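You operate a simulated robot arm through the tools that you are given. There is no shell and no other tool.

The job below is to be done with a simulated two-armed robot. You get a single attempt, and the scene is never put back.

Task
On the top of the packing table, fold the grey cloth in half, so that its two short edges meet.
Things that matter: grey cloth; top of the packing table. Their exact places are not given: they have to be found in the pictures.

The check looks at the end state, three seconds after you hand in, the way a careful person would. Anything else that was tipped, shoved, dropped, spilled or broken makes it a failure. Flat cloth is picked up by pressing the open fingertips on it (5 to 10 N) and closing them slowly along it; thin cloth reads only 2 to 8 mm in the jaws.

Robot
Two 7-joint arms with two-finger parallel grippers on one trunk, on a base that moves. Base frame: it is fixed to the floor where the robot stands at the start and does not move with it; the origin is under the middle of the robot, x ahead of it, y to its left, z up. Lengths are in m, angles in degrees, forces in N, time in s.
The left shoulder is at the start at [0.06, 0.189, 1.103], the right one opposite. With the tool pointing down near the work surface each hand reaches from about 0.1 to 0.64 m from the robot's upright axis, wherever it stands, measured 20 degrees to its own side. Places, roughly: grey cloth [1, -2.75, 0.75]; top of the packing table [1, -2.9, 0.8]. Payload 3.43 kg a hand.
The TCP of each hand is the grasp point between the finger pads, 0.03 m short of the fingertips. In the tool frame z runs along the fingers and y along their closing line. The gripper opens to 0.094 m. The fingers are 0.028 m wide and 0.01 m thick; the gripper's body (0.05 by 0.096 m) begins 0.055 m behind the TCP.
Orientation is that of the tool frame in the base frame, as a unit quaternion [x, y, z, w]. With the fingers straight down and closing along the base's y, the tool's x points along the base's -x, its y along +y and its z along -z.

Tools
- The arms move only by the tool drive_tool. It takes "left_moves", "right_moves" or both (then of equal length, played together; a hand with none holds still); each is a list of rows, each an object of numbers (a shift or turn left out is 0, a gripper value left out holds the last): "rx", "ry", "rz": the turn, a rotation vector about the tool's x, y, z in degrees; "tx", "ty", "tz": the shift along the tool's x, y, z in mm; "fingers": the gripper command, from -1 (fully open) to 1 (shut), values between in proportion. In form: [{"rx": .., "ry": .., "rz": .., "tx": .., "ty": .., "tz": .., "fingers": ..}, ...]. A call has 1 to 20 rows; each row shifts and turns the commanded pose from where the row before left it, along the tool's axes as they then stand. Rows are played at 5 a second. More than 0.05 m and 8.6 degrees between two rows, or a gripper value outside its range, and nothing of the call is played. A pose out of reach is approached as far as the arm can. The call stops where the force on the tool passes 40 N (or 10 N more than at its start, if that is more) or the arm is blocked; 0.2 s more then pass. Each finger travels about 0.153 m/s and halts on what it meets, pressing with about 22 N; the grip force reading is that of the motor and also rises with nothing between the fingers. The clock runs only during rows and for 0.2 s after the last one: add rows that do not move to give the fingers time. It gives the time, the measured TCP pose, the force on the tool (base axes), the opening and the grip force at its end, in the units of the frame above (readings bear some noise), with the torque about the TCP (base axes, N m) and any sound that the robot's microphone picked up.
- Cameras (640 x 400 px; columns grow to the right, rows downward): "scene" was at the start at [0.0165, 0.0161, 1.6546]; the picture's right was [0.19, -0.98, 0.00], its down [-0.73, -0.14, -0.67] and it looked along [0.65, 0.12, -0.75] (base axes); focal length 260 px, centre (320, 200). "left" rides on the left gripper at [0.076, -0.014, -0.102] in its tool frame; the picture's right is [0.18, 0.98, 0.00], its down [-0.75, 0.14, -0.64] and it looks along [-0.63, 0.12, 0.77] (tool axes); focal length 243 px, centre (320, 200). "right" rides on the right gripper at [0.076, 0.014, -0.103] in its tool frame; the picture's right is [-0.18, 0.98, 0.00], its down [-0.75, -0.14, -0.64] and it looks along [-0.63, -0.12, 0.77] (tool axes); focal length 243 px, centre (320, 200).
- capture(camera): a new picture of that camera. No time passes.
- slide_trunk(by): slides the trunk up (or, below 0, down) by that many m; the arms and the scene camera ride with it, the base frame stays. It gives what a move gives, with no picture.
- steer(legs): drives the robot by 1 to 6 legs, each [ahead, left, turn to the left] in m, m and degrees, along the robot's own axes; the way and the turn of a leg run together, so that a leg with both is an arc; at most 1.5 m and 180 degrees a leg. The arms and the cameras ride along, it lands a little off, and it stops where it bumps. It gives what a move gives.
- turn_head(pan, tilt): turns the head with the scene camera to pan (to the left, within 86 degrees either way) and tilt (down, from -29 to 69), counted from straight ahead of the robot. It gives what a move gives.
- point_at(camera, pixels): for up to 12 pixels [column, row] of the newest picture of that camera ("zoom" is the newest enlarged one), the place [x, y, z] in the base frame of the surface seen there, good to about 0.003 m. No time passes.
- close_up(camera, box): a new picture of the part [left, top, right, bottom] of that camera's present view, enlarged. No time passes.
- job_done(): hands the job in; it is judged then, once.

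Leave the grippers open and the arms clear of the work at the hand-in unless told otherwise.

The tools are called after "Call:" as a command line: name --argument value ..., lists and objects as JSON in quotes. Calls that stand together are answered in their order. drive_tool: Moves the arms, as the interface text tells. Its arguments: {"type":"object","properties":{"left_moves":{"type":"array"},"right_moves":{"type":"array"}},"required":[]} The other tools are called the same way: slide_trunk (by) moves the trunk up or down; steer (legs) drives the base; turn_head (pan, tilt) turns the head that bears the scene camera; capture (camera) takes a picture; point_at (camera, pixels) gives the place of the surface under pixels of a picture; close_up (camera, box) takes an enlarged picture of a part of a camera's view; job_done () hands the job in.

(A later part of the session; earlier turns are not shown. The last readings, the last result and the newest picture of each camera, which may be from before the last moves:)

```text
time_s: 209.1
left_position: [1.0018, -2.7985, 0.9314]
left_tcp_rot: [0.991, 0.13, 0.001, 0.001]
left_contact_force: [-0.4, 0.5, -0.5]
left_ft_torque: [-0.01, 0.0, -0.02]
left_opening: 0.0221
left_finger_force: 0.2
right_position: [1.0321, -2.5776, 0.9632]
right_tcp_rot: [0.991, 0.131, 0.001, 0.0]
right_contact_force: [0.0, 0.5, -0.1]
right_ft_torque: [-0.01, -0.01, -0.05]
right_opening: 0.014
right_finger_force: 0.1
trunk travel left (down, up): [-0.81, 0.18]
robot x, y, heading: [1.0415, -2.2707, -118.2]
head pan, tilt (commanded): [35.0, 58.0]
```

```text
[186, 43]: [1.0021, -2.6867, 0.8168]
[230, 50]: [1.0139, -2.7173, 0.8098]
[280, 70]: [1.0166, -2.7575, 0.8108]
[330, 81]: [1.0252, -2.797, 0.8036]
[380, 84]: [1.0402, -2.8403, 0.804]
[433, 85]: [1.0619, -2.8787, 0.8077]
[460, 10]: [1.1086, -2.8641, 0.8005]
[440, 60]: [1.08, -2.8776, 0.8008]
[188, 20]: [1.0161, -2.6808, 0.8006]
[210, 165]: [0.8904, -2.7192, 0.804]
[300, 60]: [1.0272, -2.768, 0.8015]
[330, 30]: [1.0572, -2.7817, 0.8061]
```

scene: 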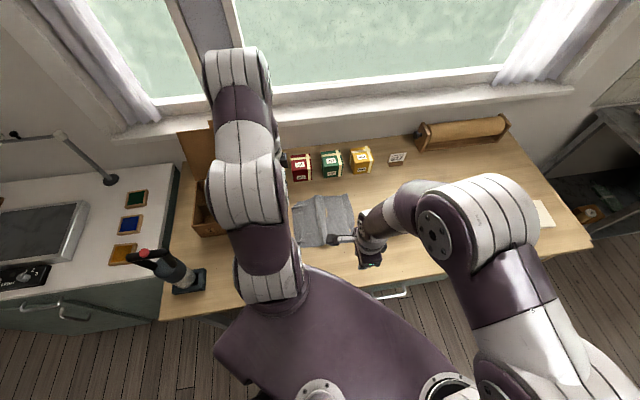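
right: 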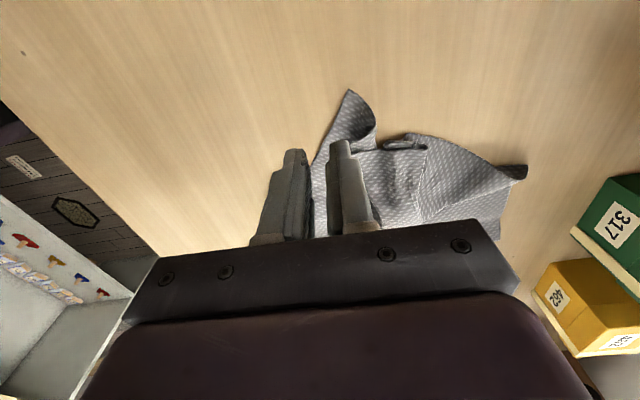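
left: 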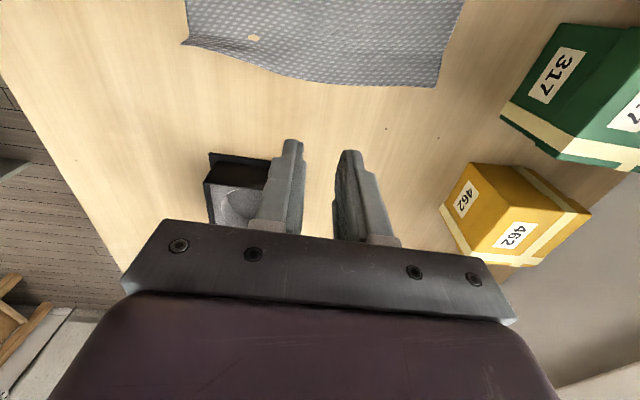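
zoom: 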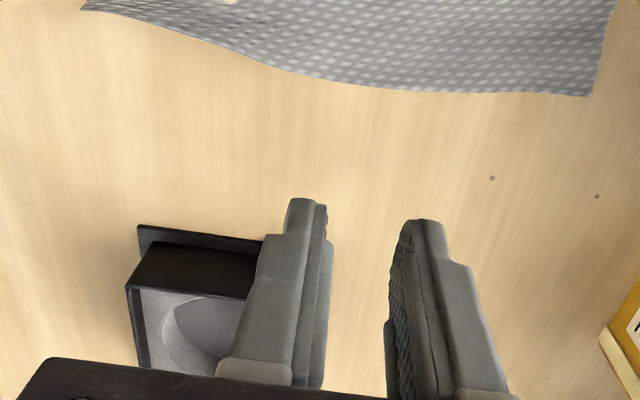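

Right edge corners: C (0.273, 2.855, slightly curled up) and B (0.281, 3.056). I position both hands over them, 22 mm opening, outer finger right on the corner: left at (0.2725, 3.0386), right at (0.2705, 2.8717).

Call:
drive_tool --left_moves '[{"tx": 10, "ty": 25}, {"tx": 10, "ty": 25}, {"tx": 9, "ty": 26}, {}, {"tz": 25}, {"tz": 20}, {"tz": 15}, {}]' --right_moves '[{"tx": -15, "ty": 28, "fingers": 0.532}, {"tx": -15, "ty": 28}, {"tx": -15, "ty": 29}, {"tx": -14.4, "ty": 29.6}, {"tz": 30}, {"tz": 30}, {"tz": 30}, {}]'

Call:
close_up --camera "left" --box '[200, 60, 440, 210]'

Call:
close_up --camera "right" --box '[200, 60, 440, 210]'

```text
time_s: 210.9
left_position: [1.0491, -2.8636, 0.8711]
left_tcp_rot: [0.991, 0.13, 0.001, 0.0]
left_contact_force: [0.6, 0.1, -0.1]
left_ft_torque: [0.03, 0.04, 0.02]
left_opening: 0.0219
left_finger_force: 0.1
right_position: [1.004, -2.7007, 0.8736]
right_tcp_rot: [0.991, 0.132, 0.001, 0.0]
right_contact_force: [-0.1, 0.2, 0.1]
right_ft_torque: [0.04, -0.02, -0.03]
right_opening: 0.0218
right_finger_force: 0.1
trunk travel left (down, up): [-0.81, 0.18]
robot x, y, heading: [1.0372, -2.2751, -118.1]
head pan, tilt (commanded): [35.0, 58.0]
```

```text
2.67 times, centred on (320, 135) of left
```

zoom: 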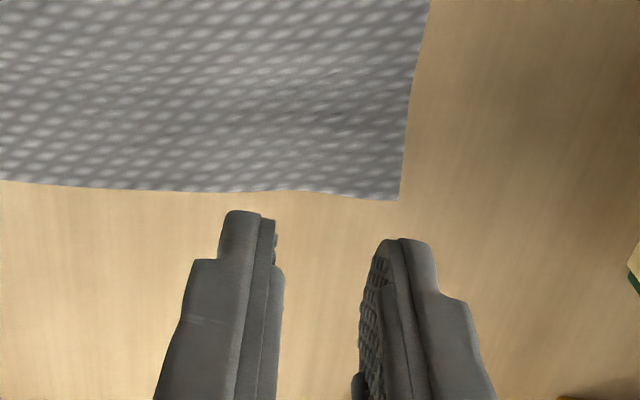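

```text
2.67 times, centred on (320, 135) of right
```

zoom: 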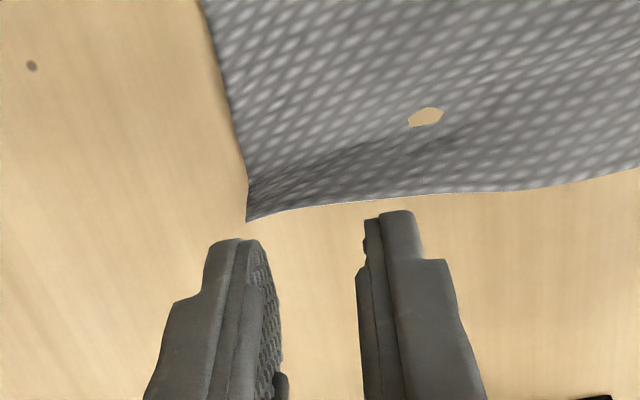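

Call:
point_at --camera "zoom" --pixels '[[248, 219], [300, 206], [360, 199], [420, 194], [245, 180], [330, 150]]'

Call:
point_at --camera "left" --pixels '[[349, 133], [340, 132], [320, 131], [300, 130], [280, 131], [352, 110]]'

```text
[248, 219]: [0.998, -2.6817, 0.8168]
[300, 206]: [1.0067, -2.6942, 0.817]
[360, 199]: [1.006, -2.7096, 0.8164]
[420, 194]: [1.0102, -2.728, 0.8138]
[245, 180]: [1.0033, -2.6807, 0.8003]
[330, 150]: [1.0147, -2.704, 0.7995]
```

```text
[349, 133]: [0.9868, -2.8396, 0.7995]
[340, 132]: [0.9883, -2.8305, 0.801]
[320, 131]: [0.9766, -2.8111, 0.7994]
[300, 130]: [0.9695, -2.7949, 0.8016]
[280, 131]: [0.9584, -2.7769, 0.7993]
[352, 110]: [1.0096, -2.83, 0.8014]
```

Call:
capture --camera "left"

Call:
point_at --camera "left" --pixels '[[349, 133], [340, 132], [320, 131], [300, 130], [280, 131], [352, 110]]'

```text
taken
```

left: 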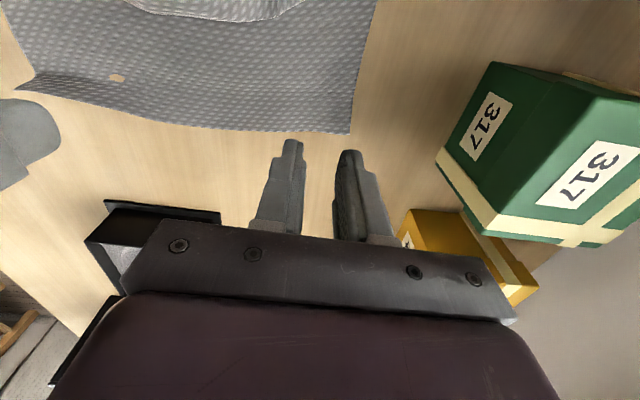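

```text
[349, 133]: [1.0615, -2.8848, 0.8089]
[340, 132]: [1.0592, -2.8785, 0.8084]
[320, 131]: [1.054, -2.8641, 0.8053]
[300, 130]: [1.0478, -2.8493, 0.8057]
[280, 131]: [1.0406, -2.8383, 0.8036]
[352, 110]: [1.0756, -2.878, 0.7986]
```

B is at (0.279, 3.061), C at (0.270, 2.849). I make small corrections and descend to near contact.

Call:
drive_tool --left_moves '[{"tx": -1, "ty": 6.5}, {"tz": 20}, {"tz": 12}, {"tz": 5}, {"tz": 2}, {}]' --right_moves '[{"tx": -5, "ty": -3}, {"tz": 20}, {"tz": 14}, {"tz": 5}, {"tz": 2}, {}]'

Call:
close_up --camera "left" --box '[200, 90, 440, 240]'

Call:
close_up --camera "right" --box '[200, 90, 440, 240]'

```text
time_s: 212.3
left_position: [1.0517, -2.8694, 0.8331]
left_tcp_rot: [0.991, 0.131, 0.001, 0.0]
left_contact_force: [-0.2, 0.5, 0.9]
left_ft_torque: [0.01, -0.03, 0.0]
left_opening: 0.0218
left_finger_force: 0.1
right_position: [0.9957, -2.7011, 0.8314]
right_tcp_rot: [0.991, 0.132, 0.001, 0.0]
right_contact_force: [-0.2, 0.4, 0.1]
right_ft_torque: [0.01, 0.01, 0.03]
right_opening: 0.0218
right_finger_force: 0.0
trunk travel left (down, up): [-0.81, 0.18]
robot x, y, heading: [1.0396, -2.2752, -117.7]
head pan, tilt (commanded): [35.0, 58.0]
```

```text
2.67 times, centred on (320, 165) of left
```

zoom: 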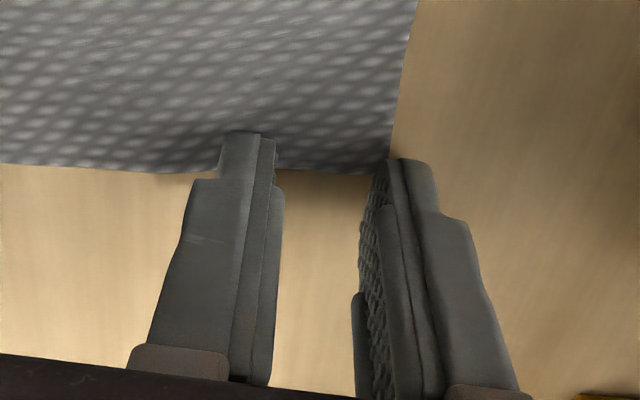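

```text
2.67 times, centred on (320, 165) of right
```

zoom: 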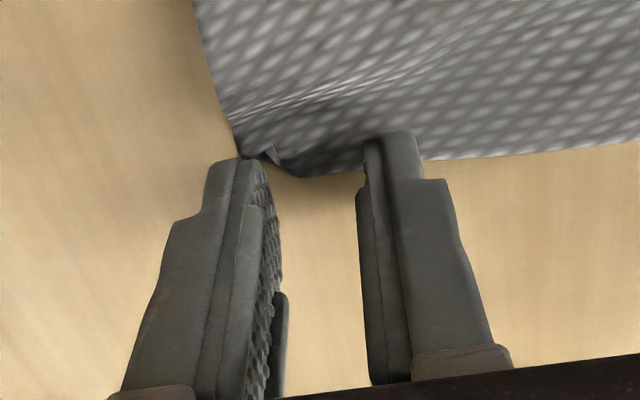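

Both are straddling the corners properly. I press down the last bit.

Call:
drive_tool --left_moves '[{"tz": 1.2}, {"tz": 0.6}, {}, {}]' --right_moves '[{"tz": 0.7}, {"tz": 0.4}, {}, {}]'

```text
time_s: 213.3
left_position: [1.0501, -2.8698, 0.8305]
left_tcp_rot: [0.991, 0.131, 0.001, 0.001]
left_contact_force: [1.0, 1.2, 8.0]
left_ft_torque: [0.09, -0.02, -0.05]
left_opening: 0.0226
left_finger_force: 0.0
right_position: [0.997, -2.6989, 0.8311]
right_tcp_rot: [0.991, 0.131, 0.001, 0.0]
right_contact_force: [-0.1, -1.1, 1.4]
right_ft_torque: [0.01, -0.01, 0.0]
right_opening: 0.0222
right_finger_force: 0.1
trunk travel left (down, up): [-0.81, 0.18]
robot x, y, heading: [1.0353, -2.2761, -117.7]
head pan, tilt (commanded): [35.0, 58.0]
```

Call:
drive_tool --left_moves '[{}, {}, {}]' --right_moves '[{"tz": 0.7}, {}, {}]'

```text
time_s: 214.1
left_position: [1.0499, -2.8714, 0.8308]
left_tcp_rot: [0.991, 0.131, 0.001, 0.0]
left_contact_force: [0.6, -1.0, 4.5]
left_ft_torque: [0.04, -0.06, -0.02]
left_opening: 0.0213
left_finger_force: 0.1
right_position: [0.9978, -2.6996, 0.8313]
right_tcp_rot: [0.991, 0.132, 0.001, 0.0]
right_contact_force: [-2.6, 0.4, 12.1]
right_ft_torque: [0.04, -0.07, 0.01]
right_opening: 0.0219
right_finger_force: 0.2
trunk travel left (down, up): [-0.81, 0.18]
robot x, y, heading: [1.0427, -2.2757, -117.8]
head pan, tilt (commanded): [35.0, 58.0]
```

Left 4.5 N, right 12 N. I trim (left +0.3 mm, right −0.3 mm) and close both slowly with a slight drift toward each other.

Call:
drive_tool --left_moves '[{"tz": 0.3, "fingers": 0.58, "ty": -0.3}, {"fingers": 0.63, "ty": -0.3}, {"fingers": 0.68, "ty": -0.3}, {"fingers": 0.73, "ty": -0.3}, {"fingers": 0.78, "ty": -0.3}, {"fingers": 0.83, "ty": -0.3}, {"fingers": 0.88, "ty": -0.3}, {"fingers": 0.94, "ty": -0.3}, {"fingers": 1.0}, {}, {}, {}]' --right_moves '[{"tz": -0.3, "fingers": 0.58, "ty": 0.3}, {"fingers": 0.63, "ty": 0.3}, {"fingers": 0.68, "ty": 0.3}, {"fingers": 0.73, "ty": 0.3}, {"fingers": 0.78, "ty": 0.3}, {"fingers": 0.83, "ty": 0.3}, {"fingers": 0.88, "ty": 0.3}, {"fingers": 0.94, "ty": 0.3}, {"fingers": 1.0}, {}, {}, {}]'

Call:
close_up --camera "left" --box '[200, 90, 440, 240]'

Call:
close_up --camera "right" --box '[200, 90, 440, 240]'

```text
time_s: 216.7
left_position: [1.0495, -2.8655, 0.8318]
left_tcp_rot: [0.991, 0.131, 0.002, 0.0]
left_contact_force: [0.6, 1.5, 13.5]
left_ft_torque: [0.05, -0.13, -0.05]
left_opening: 0.0
left_finger_force: 22.4
right_position: [0.9964, -2.7023, 0.8314]
right_tcp_rot: [0.991, 0.131, 0.001, 0.0]
right_contact_force: [0.2, -1.0, 0.5]
right_ft_torque: [0.0, -0.02, 0.03]
right_opening: 0.0017
right_finger_force: 21.4
trunk travel left (down, up): [-0.81, 0.18]
robot x, y, heading: [1.0395, -2.2739, -117.9]
head pan, tilt (commanded): [35.0, 58.0]
```

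```text
2.67 times, centred on (320, 165) of left
```

zoom: 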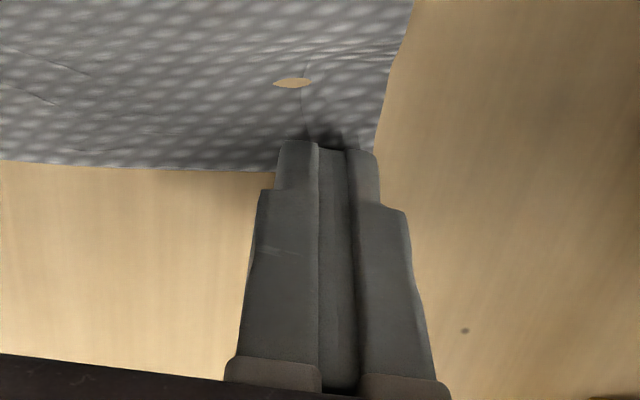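

```text
2.67 times, centred on (320, 165) of right
```

zoom: 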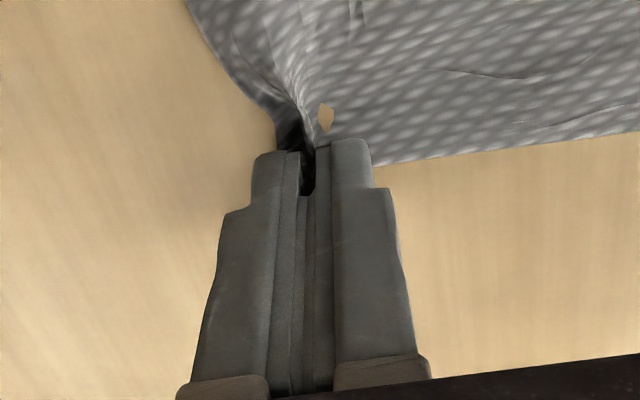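

Right grips C well (1.7 mm), left missed (0.0). I lift the left 30 mm, open to 24 mm and check B again.

Call:
drive_tool --left_moves '[{"tz": -6}, {"tz": -12, "fingers": 0.489}, {"tz": -15}, {}]'

Call:
capture --camera "left"

Call:
close_up --camera "left" --box '[200, 60, 440, 210]'

```text
time_s: 217.7
left_position: [1.0493, -2.8659, 0.8647]
left_tcp_rot: [0.991, 0.131, 0.001, 0.0]
left_contact_force: [-0.3, 0.4, -0.9]
left_ft_torque: [0.0, -0.02, -0.03]
left_opening: 0.0241
left_finger_force: 0.0
right_position: [0.9971, -2.7034, 0.8316]
right_tcp_rot: [0.991, 0.131, 0.0, 0.0]
right_contact_force: [0.2, -1.4, 5.2]
right_ft_torque: [0.0, -0.06, 0.01]
right_opening: 0.0016
right_finger_force: 22.0
trunk travel left (down, up): [-0.81, 0.18]
robot x, y, heading: [1.0382, -2.2723, -118.0]
head pan, tilt (commanded): [35.0, 58.0]
```

```text
taken
```

left: 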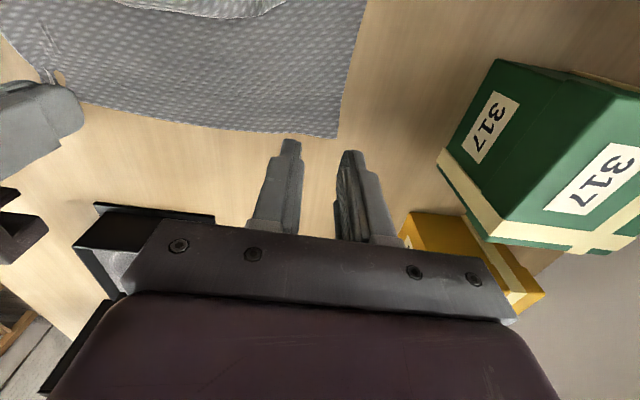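

```text
2.67 times, centred on (320, 135) of left
```

zoom: 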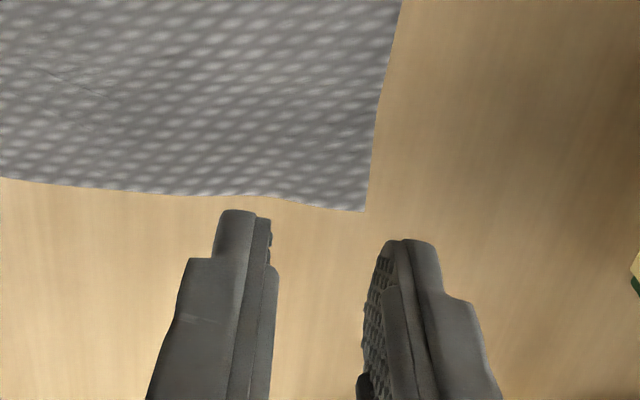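

Call:
point_at --camera "left" --pixels '[[335, 137], [325, 135], [310, 133], [295, 132], [280, 131], [338, 118], [343, 95]]'

```text
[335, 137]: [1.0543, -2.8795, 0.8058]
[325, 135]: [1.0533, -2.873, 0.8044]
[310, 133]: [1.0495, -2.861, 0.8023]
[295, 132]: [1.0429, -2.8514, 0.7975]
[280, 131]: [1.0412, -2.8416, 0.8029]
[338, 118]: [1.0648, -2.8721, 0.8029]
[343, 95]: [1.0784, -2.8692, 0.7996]
```

B is at (0.273, 3.0545). I place the left hand further in (3.0265 deep) so both fingers sit well on cloth, and press again.

Call:
drive_tool --left_moves '[{"tx": 2, "ty": -7}, {"ty": -6.6}, {"tz": 20}, {"tz": 10}, {"tz": 3}, {"tz": 1}, {}, {}]'

```text
time_s: 219.5
left_position: [1.0491, -2.853, 0.8312]
left_tcp_rot: [0.991, 0.131, 0.001, 0.002]
left_contact_force: [1.2, -2.0, 15.0]
left_ft_torque: [0.13, -0.05, -0.02]
left_opening: 0.0239
left_finger_force: 0.0
right_position: [0.9964, -2.7029, 0.8316]
right_tcp_rot: [0.991, 0.131, 0.001, 0.0]
right_contact_force: [-0.2, -0.1, 0.5]
right_ft_torque: [0.01, 0.03, 0.03]
right_opening: 0.0019
right_finger_force: 22.4
trunk travel left (down, up): [-0.81, 0.18]
robot x, y, heading: [1.0367, -2.2709, -117.8]
head pan, tilt (commanded): [35.0, 58.0]
```

Left presses with 15 N; I ease 0.5 mm and close slowly.

Call:
drive_tool --left_moves '[{"tz": -0.5}, {"fingers": 0.54}, {"fingers": 0.59}, {"fingers": 0.64}, {"fingers": 0.69}, {"fingers": 0.74}, {"fingers": 0.79}, {"fingers": 0.84}, {"fingers": 0.89}, {"fingers": 0.94}, {"fingers": 1.0}, {}, {}, {}]'

Call:
close_up --camera "left" --box '[200, 90, 440, 240]'

```text
time_s: 222.5
left_position: [1.0486, -2.8515, 0.8313]
left_tcp_rot: [0.992, 0.129, 0.001, 0.0]
left_contact_force: [-5.7, 13.3, 14.5]
left_ft_torque: [0.42, 0.06, 0.08]
left_opening: 0.002
left_finger_force: 22.5
right_position: [0.9976, -2.7031, 0.8325]
right_tcp_rot: [0.991, 0.131, 0.001, 0.001]
right_contact_force: [5.3, -11.6, 0.2]
right_ft_torque: [-0.38, -0.16, -0.09]
right_opening: 0.002
right_finger_force: 21.9
trunk travel left (down, up): [-0.81, 0.18]
robot x, y, heading: [1.0414, -2.2734, -118.0]
head pan, tilt (commanded): [35.0, 58.0]
```

```text
2.67 times, centred on (320, 165) of left
```

zoom: 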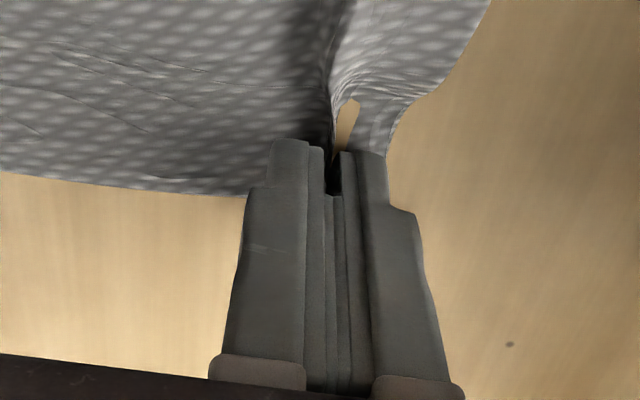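

Both corners are held (2.0 mm each) with 13 N of pull between. I relax that by 2 mm each, lift 100 mm with a 40 mm move left, then raise the trunk 0.16.

Call:
drive_tool --left_moves '[{"ty": -1}, {"ty": -1}, {"tz": -5}, {"tz": -10, "tx": 3}, {"tz": -12, "tx": 5}, {"tz": -12, "tx": 5}, {"tz": -12, "tx": 5}, {"tz": -12, "tx": 5}, {"tz": -12, "tx": 5}, {"tz": -12, "tx": 6}, {"tz": -13, "tx": 6}, {}]' --right_moves '[{"ty": 1}, {"ty": 1}, {"tz": -5}, {"tz": -10, "tx": 3}, {"tz": -12, "tx": 5}, {"tz": -12, "tx": 5}, {"tz": -12, "tx": 5}, {"tz": -12, "tx": 5}, {"tz": -12, "tx": 5}, {"tz": -12, "tx": 6}, {"tz": -13, "tx": 6}, {}]'

Call:
slide_trunk --by 0.16

Call:
capture --camera "left"

Call:
capture --camera "right"

Call:
close_up --camera "scene" --box '[260, 150, 440, 270]'

```text
time_s: 225.1
left_position: [1.0862, -2.8427, 0.9304]
left_tcp_rot: [0.992, 0.13, 0.001, 0.0]
left_contact_force: [-2.4, 6.1, 0.8]
left_ft_torque: [0.22, 0.07, 0.04]
left_opening: 0.0017
left_finger_force: 22.3
right_position: [1.0374, -2.6947, 0.9323]
right_tcp_rot: [0.991, 0.131, 0.001, -0.001]
right_contact_force: [2.5, -7.6, -0.3]
right_ft_torque: [-0.18, -0.08, -0.06]
right_opening: 0.0018
right_finger_force: 22.3
trunk travel left (down, up): [-0.81, 0.18]
robot x, y, heading: [1.0359, -2.2715, -118.1]
head pan, tilt (commanded): [35.0, 58.0]
```

```text
time_s: 226.9
left_position: [1.0851, -2.8421, 1.0904]
left_tcp_rot: [0.991, 0.13, 0.001, 0.0]
left_contact_force: [-2.7, 6.0, 0.5]
left_ft_torque: [0.16, 0.09, 0.1]
left_opening: 0.0017
left_finger_force: 22.0
right_position: [1.0381, -2.6941, 1.0913]
right_tcp_rot: [0.991, 0.132, 0.0, 0.0]
right_contact_force: [1.4, -6.2, 0.9]
right_ft_torque: [-0.19, -0.07, -0.04]
right_opening: 0.0017
right_finger_force: 22.1
trunk travel left (down, up): [-0.97, 0.02]
robot x, y, heading: [1.0419, -2.2709, -117.8]
head pan, tilt (commanded): [35.0, 58.0]
```

```text
taken
```

left: 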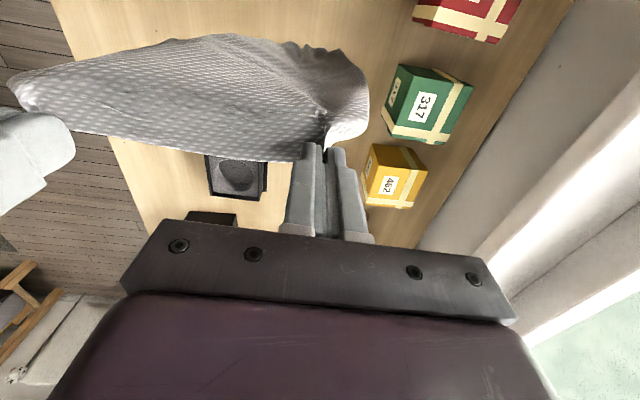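

```text
taken
```

right: 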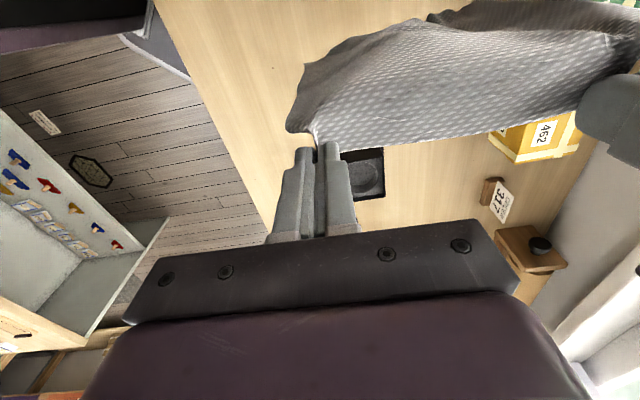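

```text
3.33 times, centred on (350, 210) of scene
```

zoom: 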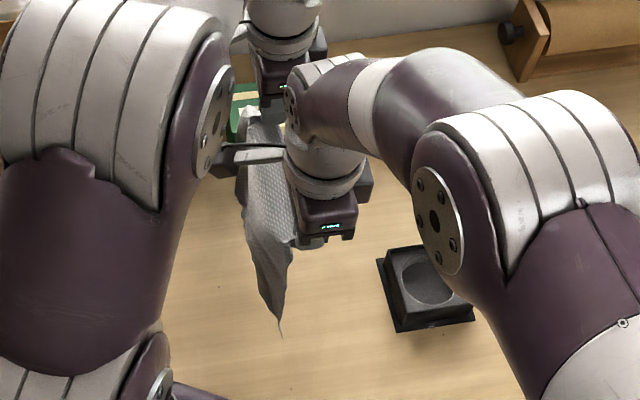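

The cloth now hangs from its right edge, unrumpled. I measure its bottom edge.

Call:
point_at --camera "left" --pixels '[[30, 78], [80, 62], [140, 48], [210, 38], [260, 42], [300, 50], [335, 52], [360, 80], [200, 80], [360, 110]]'

Call:
point_at --camera "right" --pixels '[[295, 120], [310, 80], [350, 55], [410, 25], [450, 20], [520, 5], [400, 100], [300, 95]]'

```text
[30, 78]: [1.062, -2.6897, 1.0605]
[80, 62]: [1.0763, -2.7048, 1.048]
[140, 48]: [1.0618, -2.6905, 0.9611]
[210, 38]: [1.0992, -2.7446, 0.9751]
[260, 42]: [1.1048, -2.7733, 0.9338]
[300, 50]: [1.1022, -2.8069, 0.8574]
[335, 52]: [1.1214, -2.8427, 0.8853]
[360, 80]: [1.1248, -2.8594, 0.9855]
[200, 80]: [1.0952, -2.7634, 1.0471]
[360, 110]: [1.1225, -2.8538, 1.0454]
```

```text
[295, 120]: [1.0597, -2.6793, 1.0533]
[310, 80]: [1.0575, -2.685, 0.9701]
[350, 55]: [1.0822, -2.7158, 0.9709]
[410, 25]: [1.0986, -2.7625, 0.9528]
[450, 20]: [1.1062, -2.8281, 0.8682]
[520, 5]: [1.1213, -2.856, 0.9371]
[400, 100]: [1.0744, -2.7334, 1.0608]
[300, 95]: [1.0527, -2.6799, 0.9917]
```

Now I do the same fold mirrored: edge to land near 0.27, lower half laid to the left, then back right. I move the hands 40 mm right and 85 mm up, then lower the trunk 0.12.

Call:
drive_tool --left_moves '[{"tx": -7, "tz": -14}, {"tx": -7, "tz": -14}, {"tx": -7, "tz": -14}, {"tx": -7, "tz": -14}, {"tx": -7, "tz": -14}, {"tx": -6, "tz": -14}, {}, {}]' --right_moves '[{"tx": -6, "tz": -14}, {"tx": -6, "tz": -14}, {"tx": -6, "tz": -14}, {"tx": -6, "tz": -14}, {"tx": -6, "tz": -14}, {"tx": -5, "tz": -14}, {}, {}]'

Call:
slide_trunk --by -0.11

Call:
capture --camera "left"

Call:
capture --camera "right"

Call:
close_up --camera "scene" --box '[280, 150, 440, 270]'

```text
time_s: 228.7
left_position: [1.0485, -2.8531, 1.1727]
left_tcp_rot: [0.991, 0.131, 0.002, 0.0]
left_contact_force: [-2.2, 6.4, -0.1]
left_ft_torque: [0.22, 0.08, 0.09]
left_opening: 0.0017
left_finger_force: 22.0
right_position: [1.0043, -2.7042, 1.1738]
right_tcp_rot: [0.991, 0.132, 0.001, 0.0]
right_contact_force: [1.3, -7.3, 0.5]
right_ft_torque: [-0.22, -0.06, -0.09]
right_opening: 0.0016
right_finger_force: 21.3
trunk travel left (down, up): [-0.97, 0.02]
robot x, y, heading: [1.0398, -2.2758, -118.0]
head pan, tilt (commanded): [35.0, 58.0]
```

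```text
time_s: 230.1
left_position: [1.0477, -2.8526, 1.0633]
left_tcp_rot: [0.991, 0.131, 0.001, 0.001]
left_contact_force: [-3.2, 7.7, -0.3]
left_ft_torque: [0.2, 0.08, 0.1]
left_opening: 0.0017
left_finger_force: 22.2
right_position: [1.004, -2.7032, 1.0644]
right_tcp_rot: [0.991, 0.132, 0.001, 0.0]
right_contact_force: [3.2, -7.7, 0.4]
right_ft_torque: [-0.25, -0.09, -0.05]
right_opening: 0.0018
right_finger_force: 22.2
trunk travel left (down, up): [-0.86, 0.13]
robot x, y, heading: [1.0359, -2.2746, -118.1]
head pan, tilt (commanded): [35.0, 58.0]
```

```text
taken
```

left: 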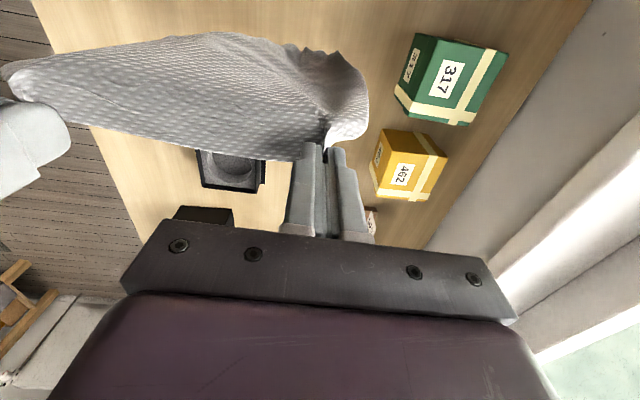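

```text
taken
```

right: 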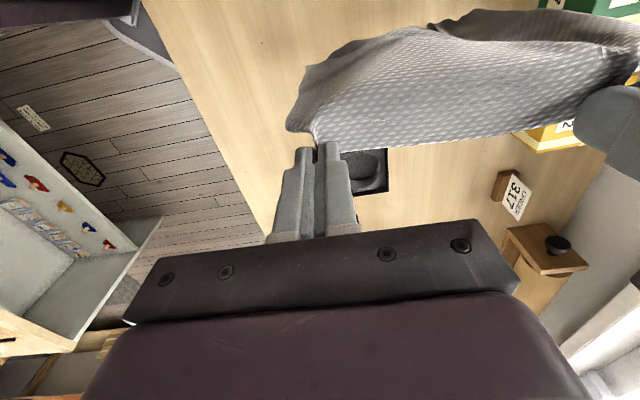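

```text
3.33 times, centred on (360, 210) of scene
```

zoom: 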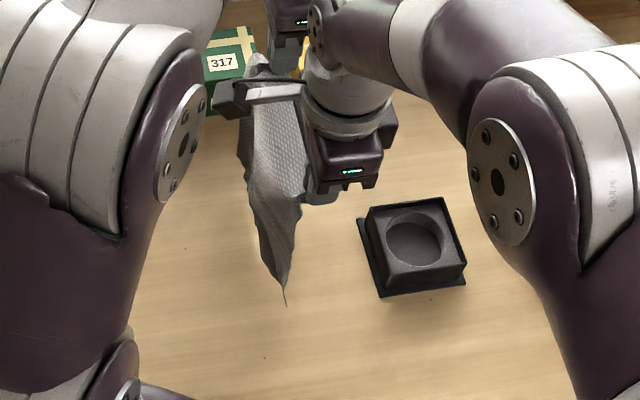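

Call:
capture --camera "scene"

Call:
point_at --camera "scene" --pixels '[[349, 239], [345, 230], [349, 232], [338, 215], [335, 195], [345, 200], [340, 222], [351, 222]]'

```text
taken
```

scene: 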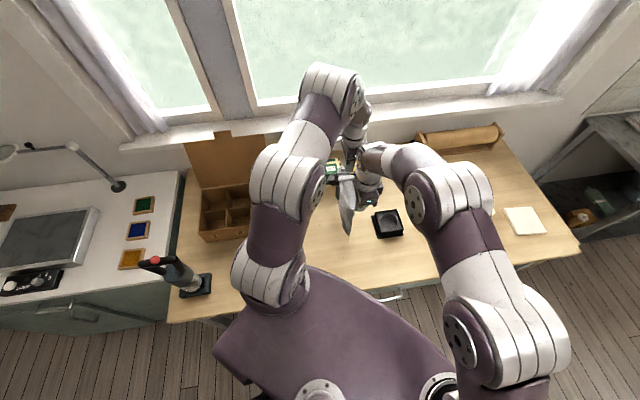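

```text
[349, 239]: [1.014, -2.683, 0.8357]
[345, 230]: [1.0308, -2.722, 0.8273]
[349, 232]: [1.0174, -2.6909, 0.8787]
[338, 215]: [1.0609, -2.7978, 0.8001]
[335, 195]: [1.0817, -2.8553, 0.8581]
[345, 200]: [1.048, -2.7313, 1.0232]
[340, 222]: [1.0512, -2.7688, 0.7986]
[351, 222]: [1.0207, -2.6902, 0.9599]
```

The bottom edge hangs at z≈0.83–0.86, around 0.285–0.306 across. I lower the trunk 0.03 to touch down.

Call:
slide_trunk --by -0.03

Call:
close_up --camera "scene" --box '[290, 150, 410, 250]'

Call:
point_at --camera "zoom" --pixels '[[230, 380], [240, 360], [215, 340], [200, 300], [250, 340], [180, 260], [170, 200], [225, 300]]'

```text
time_s: 230.9
left_position: [1.0473, -2.8512, 1.0323]
left_tcp_rot: [0.992, 0.13, 0.001, 0.0]
left_contact_force: [-1.5, 8.0, -0.2]
left_ft_torque: [0.2, 0.06, 0.08]
left_opening: 0.0021
left_finger_force: 21.9
right_position: [1.0034, -2.7034, 1.0344]
right_tcp_rot: [0.991, 0.131, 0.001, 0.0]
right_contact_force: [2.1, -7.4, -0.2]
right_ft_torque: [-0.23, -0.08, -0.09]
right_opening: 0.0016
right_finger_force: 21.7
trunk travel left (down, up): [-0.83, 0.16]
robot x, y, heading: [1.0344, -2.2741, -118.0]
head pan, tilt (commanded): [35.0, 58.0]
```

```text
4.00 times, centred on (350, 200) of scene
```

zoom: 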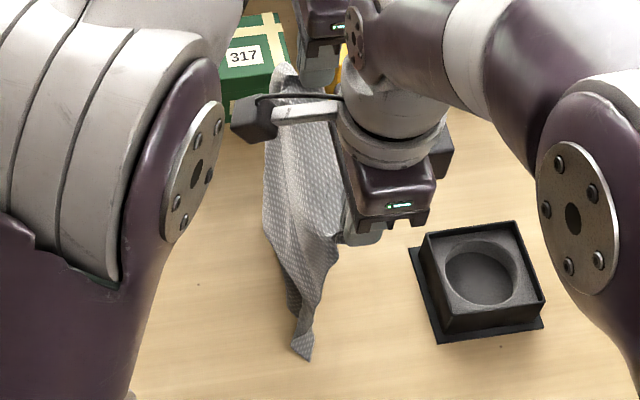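

```text
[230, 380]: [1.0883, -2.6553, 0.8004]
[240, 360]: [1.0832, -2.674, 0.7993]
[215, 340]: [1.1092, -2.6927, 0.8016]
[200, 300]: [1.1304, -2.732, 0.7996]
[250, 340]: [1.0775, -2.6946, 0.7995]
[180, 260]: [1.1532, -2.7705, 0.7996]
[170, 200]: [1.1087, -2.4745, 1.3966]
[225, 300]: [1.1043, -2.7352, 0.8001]
```

Call:
point_at --camera "zoom" --pixels '[[303, 352], [296, 330], [293, 305], [280, 275], [268, 240], [265, 200], [268, 160], [315, 310]]'

```text
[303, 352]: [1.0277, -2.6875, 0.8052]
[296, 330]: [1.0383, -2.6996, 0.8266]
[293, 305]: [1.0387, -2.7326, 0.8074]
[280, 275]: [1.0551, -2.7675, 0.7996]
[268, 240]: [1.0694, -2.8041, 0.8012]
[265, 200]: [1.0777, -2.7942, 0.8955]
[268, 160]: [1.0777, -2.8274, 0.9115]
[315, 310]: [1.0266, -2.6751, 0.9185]
```

The bottom edge has touched at about 0.30. Now the laying motion to the left: 60 mm left and 37 mm down, then check.

Call:
drive_tool --left_moves '[{"tx": 12, "tz": 4}, {"tx": 12, "tz": 6}, {"tx": 12, "tz": 8}, {"tx": 12, "tz": 9}, {"tx": 12, "tz": 10}, {}]' --right_moves '[{"tx": 12, "tz": 4}, {"tx": 12, "tz": 6}, {"tx": 12, "tz": 8}, {"tx": 12, "tz": 9}, {"tx": 12, "tz": 10}, {}]'

Call:
close_up --camera "scene" --box '[290, 150, 410, 250]'

Call:
capture --camera "left"

Call:
capture --camera "right"

```text
time_s: 232.3
left_position: [1.1046, -2.8361, 0.9963]
left_tcp_rot: [0.992, 0.13, 0.001, 0.0]
left_contact_force: [-1.8, 9.0, -0.3]
left_ft_torque: [0.27, 0.06, 0.09]
left_opening: 0.0018
left_finger_force: 21.7
right_position: [1.0611, -2.6873, 0.9972]
right_tcp_rot: [0.991, 0.132, 0.0, 0.0]
right_contact_force: [2.5, -9.2, -0.5]
right_ft_torque: [-0.28, -0.09, -0.08]
right_opening: 0.0019
right_finger_force: 22.3
trunk travel left (down, up): [-0.83, 0.16]
robot x, y, heading: [1.0379, -2.2693, -118.0]
head pan, tilt (commanded): [35.0, 58.0]
```

```text
4.00 times, centred on (350, 200) of scene
```

zoom: 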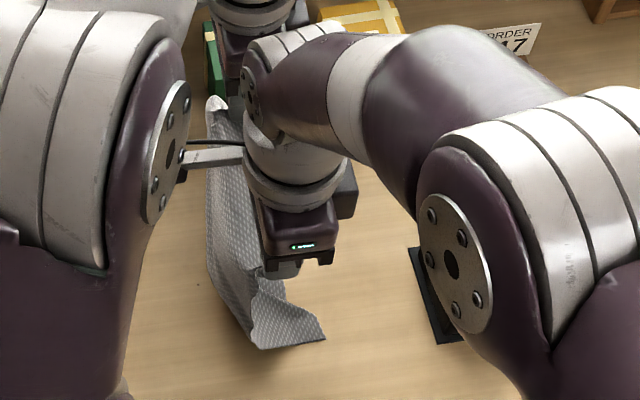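

```text
taken
```

left: 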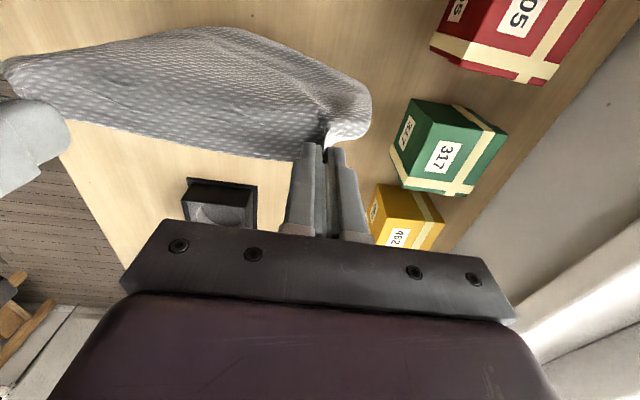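

```text
taken
```

right: 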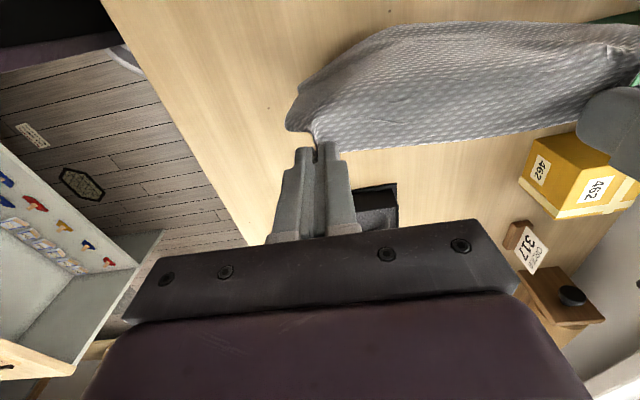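

The bottom part now lies to the right with the cloth rising to the hands. I continue: 50 mm left and 50 mm down.

Call:
drive_tool --left_moves '[{"tx": 10, "tz": 10}, {"tx": 10, "tz": 10}, {"tx": 10, "tz": 10}, {"tx": 10, "tz": 10}, {"tx": 10, "tz": 10}, {}]' --right_moves '[{"tx": 10, "tz": 10}, {"tx": 10, "tz": 10}, {"tx": 10, "tz": 10}, {"tx": 10, "tz": 10}, {"tx": 10, "tz": 10}, {}]'

Call:
close_up --camera "scene" --box '[280, 150, 400, 250]'

Call:
capture --camera "scene"

```text
time_s: 233.7
left_position: [1.1549, -2.8241, 0.946]
left_tcp_rot: [0.991, 0.13, 0.0, 0.0]
left_contact_force: [-2.1, 9.3, 0.6]
left_ft_torque: [0.25, 0.12, 0.07]
left_opening: 0.0018
left_finger_force: 21.6
right_position: [1.109, -2.6743, 0.9475]
right_tcp_rot: [0.991, 0.131, 0.001, 0.0]
right_contact_force: [2.7, -8.9, 0.2]
right_ft_torque: [-0.23, -0.08, -0.09]
right_opening: 0.0018
right_finger_force: 22.0
trunk travel left (down, up): [-0.83, 0.16]
robot x, y, heading: [1.0416, -2.2713, -118.0]
head pan, tilt (commanded): [35.0, 58.0]
```

```text
4.00 times, centred on (340, 200) of scene
```

zoom: 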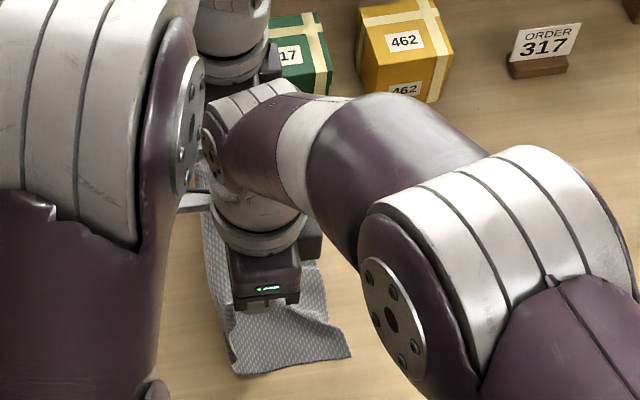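

```text
taken
```

scene: 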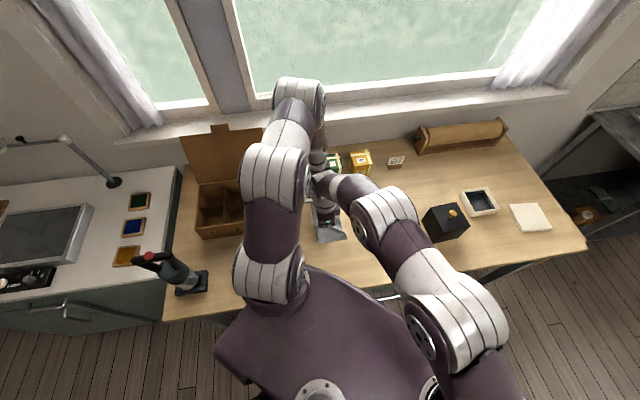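

Laid nicely. I measure the lower (right) edge and the rise line from this view.

Call:
close_up --camera "scene" --box '[290, 175, 390, 255]'

Call:
point_at --camera "zoom" --pixels '[[405, 300], [395, 270], [380, 235], [355, 180], [370, 200], [240, 330], [330, 330], [235, 300], [250, 270], [300, 300], [215, 200], [340, 270]]'

```text
5.00 times, centred on (340, 215) of scene
```

zoom: 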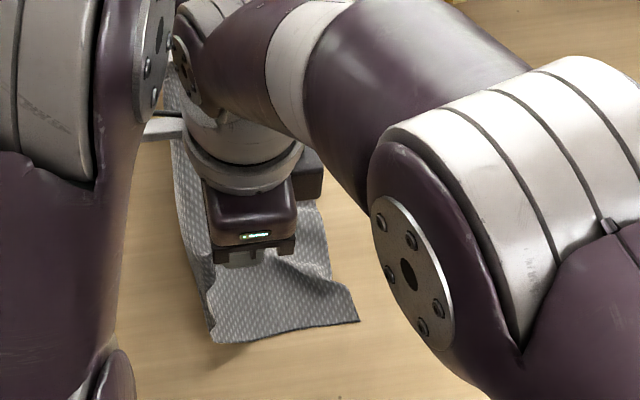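

```text
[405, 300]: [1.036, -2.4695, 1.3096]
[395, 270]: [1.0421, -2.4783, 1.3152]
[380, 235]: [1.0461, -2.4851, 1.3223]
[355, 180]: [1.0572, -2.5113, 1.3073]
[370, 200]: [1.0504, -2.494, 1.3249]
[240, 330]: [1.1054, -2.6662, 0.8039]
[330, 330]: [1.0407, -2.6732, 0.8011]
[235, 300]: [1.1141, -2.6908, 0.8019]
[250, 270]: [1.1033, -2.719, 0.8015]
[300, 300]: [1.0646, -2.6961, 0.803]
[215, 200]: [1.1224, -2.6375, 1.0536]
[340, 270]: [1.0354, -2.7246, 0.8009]
```

Call:
point_at --camera "zoom" --pixels '[[356, 318], [345, 295], [334, 275], [328, 250], [322, 215], [216, 338], [212, 310], [203, 280], [190, 240], [180, 190], [280, 332], [230, 320]]'

```text
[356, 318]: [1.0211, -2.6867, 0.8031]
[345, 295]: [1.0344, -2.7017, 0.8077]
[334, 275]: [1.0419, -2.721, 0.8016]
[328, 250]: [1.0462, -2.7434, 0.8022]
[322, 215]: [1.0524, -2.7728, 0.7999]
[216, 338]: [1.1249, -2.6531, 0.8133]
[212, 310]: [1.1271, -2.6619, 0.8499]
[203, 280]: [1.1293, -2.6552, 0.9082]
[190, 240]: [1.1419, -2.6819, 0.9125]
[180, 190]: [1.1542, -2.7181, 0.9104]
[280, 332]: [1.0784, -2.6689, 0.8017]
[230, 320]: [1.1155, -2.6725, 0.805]
```

The lower half lies from the edge at 0.30 to a rise at 0.40. This time I keep the hands low: I take them further left and down (50 mm left, 70 mm down), then pull back right at low height so the fold rolls without slack.

Call:
drive_tool --left_moves '[{"tx": 8, "tz": 10}, {"tx": 8, "tz": 10}, {"tx": 7, "tz": 10}, {"tx": 7, "tz": 10}, {"tx": 7, "tz": 10}, {"tx": 7, "tz": 10}, {"tx": 6, "tz": 10}, {}]' --right_moves '[{"tx": 8, "tz": 10}, {"tx": 8, "tz": 10}, {"tx": 8, "tz": 10}, {"tx": 8, "tz": 10}, {"tx": 8, "tz": 10}, {"tx": 8, "tz": 10}, {"tx": 7, "tz": 10}, {}]'

Call:
close_up --camera "scene" --box '[280, 170, 380, 250]'

Call:
capture --camera "left"

Call:
capture --camera "right"

```text
time_s: 235.5
left_position: [1.2031, -2.8112, 0.8775]
left_tcp_rot: [0.991, 0.13, 0.001, 0.0]
left_contact_force: [-1.8, 8.2, 0.2]
left_ft_torque: [0.24, 0.05, 0.06]
left_opening: 0.0018
left_finger_force: 22.2
right_position: [1.1641, -2.6599, 0.8782]
right_tcp_rot: [0.991, 0.132, 0.0, 0.0]
right_contact_force: [1.5, -8.4, 0.4]
right_ft_torque: [-0.25, -0.05, -0.07]
right_opening: 0.0018
right_finger_force: 22.2
trunk travel left (down, up): [-0.83, 0.16]
robot x, y, heading: [1.0385, -2.2711, -117.8]
head pan, tilt (commanded): [35.0, 58.0]
```

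```text
5.00 times, centred on (330, 210) of scene
```

zoom: 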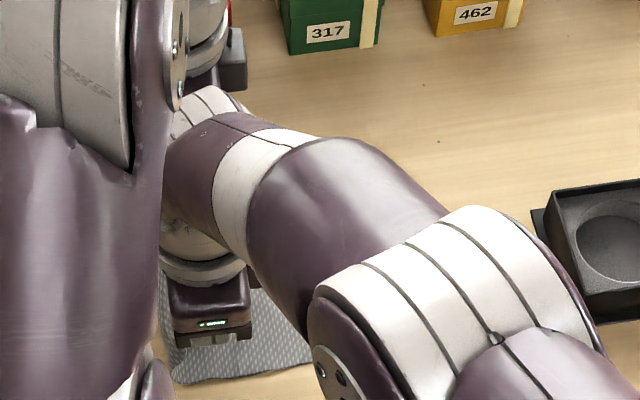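

```text
taken
```

left: 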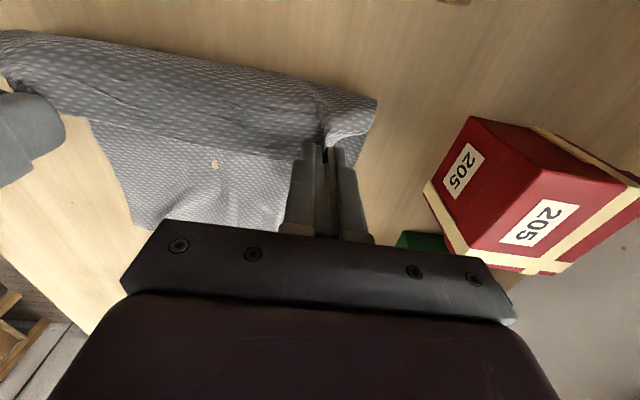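

```text
taken
```

right: 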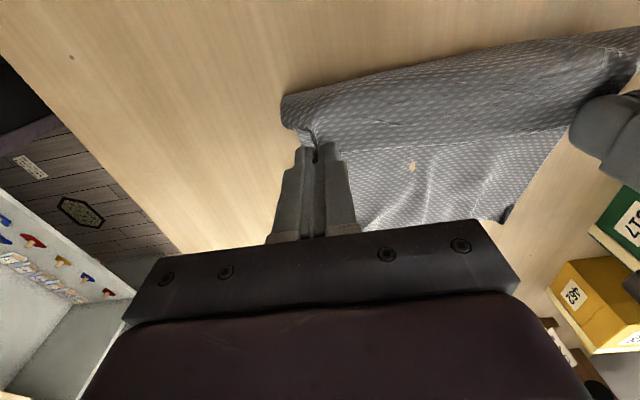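

Very clear: the loop is left of the held edge and the lower layer to the right. I measure loop, held edge and lower edge.

Call:
point_at --camera "left" --pixels '[[50, 38], [150, 52], [250, 71], [350, 92], [100, 118], [200, 141], [280, 160], [130, 215], [150, 228], [200, 180], [270, 225], [240, 215]]'

Call:
point_at --camera "right" --pixels '[[290, 98], [400, 73], [500, 55], [600, 38], [400, 150], [500, 130], [505, 220], [480, 218], [380, 230], [560, 135], [540, 165], [430, 222]]'

```text
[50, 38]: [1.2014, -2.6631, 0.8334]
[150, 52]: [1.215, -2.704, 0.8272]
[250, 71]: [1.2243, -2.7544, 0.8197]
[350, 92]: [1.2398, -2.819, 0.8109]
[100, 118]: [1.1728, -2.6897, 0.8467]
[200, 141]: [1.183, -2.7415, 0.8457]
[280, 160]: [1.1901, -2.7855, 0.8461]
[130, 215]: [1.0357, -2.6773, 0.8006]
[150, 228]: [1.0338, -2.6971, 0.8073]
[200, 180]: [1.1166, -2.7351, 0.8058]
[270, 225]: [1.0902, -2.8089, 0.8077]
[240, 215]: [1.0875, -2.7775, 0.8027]
```

```text
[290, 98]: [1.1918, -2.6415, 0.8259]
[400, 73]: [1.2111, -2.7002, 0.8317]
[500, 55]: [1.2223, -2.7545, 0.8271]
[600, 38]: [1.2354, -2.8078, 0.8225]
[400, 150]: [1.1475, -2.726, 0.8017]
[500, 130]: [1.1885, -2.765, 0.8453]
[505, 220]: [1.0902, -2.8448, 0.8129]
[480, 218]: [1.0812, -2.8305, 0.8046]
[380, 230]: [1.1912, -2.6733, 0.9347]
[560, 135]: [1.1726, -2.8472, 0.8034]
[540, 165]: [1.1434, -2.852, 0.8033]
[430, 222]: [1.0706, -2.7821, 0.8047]
```

The loop reaches to 0.47, held edge at 0.433, lower edge from 0.295 (near) to 0.317 (far). Now I pull the held edge right by 90 mm at low height.

Call:
drive_tool --left_moves '[{"tx": -10, "tz": 1}, {"tx": -10, "tz": 1}, {"tx": -10, "tz": 1}, {"tx": -10, "tz": 1}, {"tx": -10, "tz": 1}, {"tx": -10, "tz": 2}, {"tx": -10, "tz": 2}, {"tx": -10, "tz": 2}, {"tx": -10, "tz": 2}, {}]' --right_moves '[{"tx": -11, "tz": 1}, {"tx": -11, "tz": 1}, {"tx": -11, "tz": 1}, {"tx": -11, "tz": 1}, {"tx": -11, "tz": 1}, {"tx": -11, "tz": 2}, {"tx": -11, "tz": 2}, {"tx": -11, "tz": 2}, {"tx": -11, "tz": 2}, {}]'

Call:
capture --camera "left"

Call:
capture --camera "right"

```text
time_s: 237.7
left_position: [1.1158, -2.8343, 0.863]
left_tcp_rot: [0.991, 0.131, 0.001, 0.0]
left_contact_force: [-2.4, 8.0, 0.7]
left_ft_torque: [0.2, 0.1, 0.06]
left_opening: 0.0018
left_finger_force: 22.0
right_position: [1.0679, -2.6862, 0.8644]
right_tcp_rot: [0.991, 0.132, 0.002, 0.0]
right_contact_force: [3.1, -8.6, -0.6]
right_ft_torque: [-0.23, -0.06, -0.06]
right_opening: 0.0021
right_finger_force: 22.0
trunk travel left (down, up): [-0.83, 0.16]
robot x, y, heading: [1.0373, -2.2749, -118.2]
head pan, tilt (commanded): [35.0, 58.0]
```

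```text
taken
```

left: 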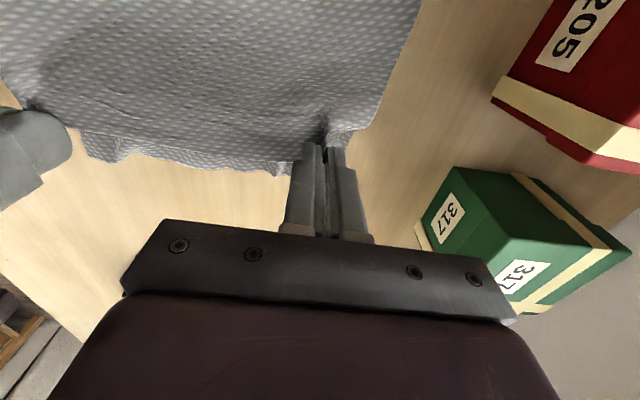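

```text
taken
```

right: 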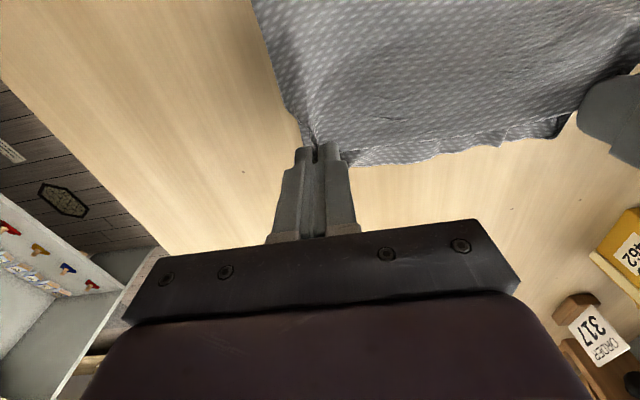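

Call:
point_at --camera "left" --pixels '[[90, 157], [130, 155], [180, 158], [230, 166], [280, 174], [90, 125], [180, 145], [260, 160], [240, 5], [240, 50], [240, 100], [400, 40]]'

Call:
close_up --camera "scene" --box '[280, 170, 380, 250]'

Call:
capture --camera "scene"

```text
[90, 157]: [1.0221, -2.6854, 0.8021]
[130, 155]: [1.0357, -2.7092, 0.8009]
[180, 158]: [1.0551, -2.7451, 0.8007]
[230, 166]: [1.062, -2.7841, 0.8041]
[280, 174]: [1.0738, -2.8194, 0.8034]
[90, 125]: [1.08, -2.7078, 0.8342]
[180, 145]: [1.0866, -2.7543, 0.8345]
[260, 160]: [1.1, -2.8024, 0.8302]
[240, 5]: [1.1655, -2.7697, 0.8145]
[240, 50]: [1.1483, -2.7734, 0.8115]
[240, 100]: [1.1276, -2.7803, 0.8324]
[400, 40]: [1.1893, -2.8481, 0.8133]
```

```text
5.00 times, centred on (330, 210) of scene
```

zoom: 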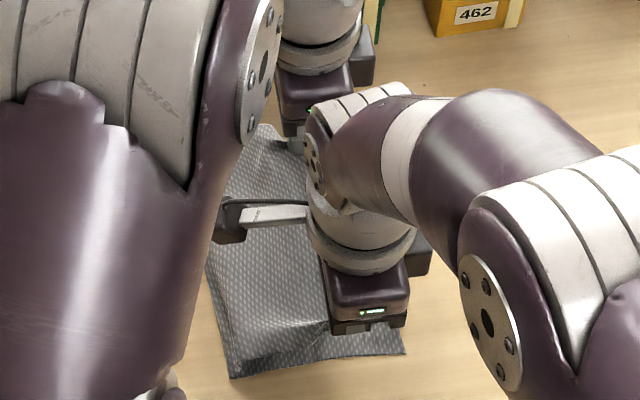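

```text
taken
```

scene: 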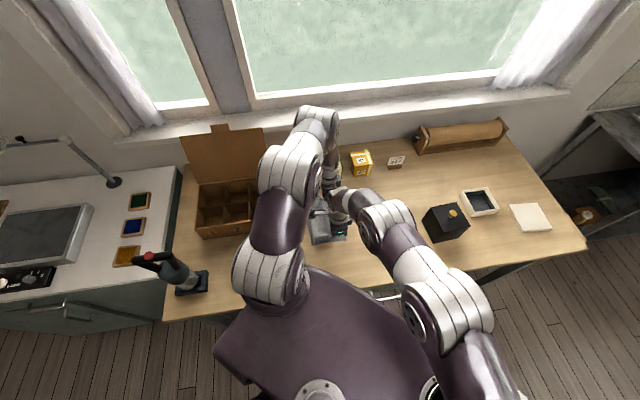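

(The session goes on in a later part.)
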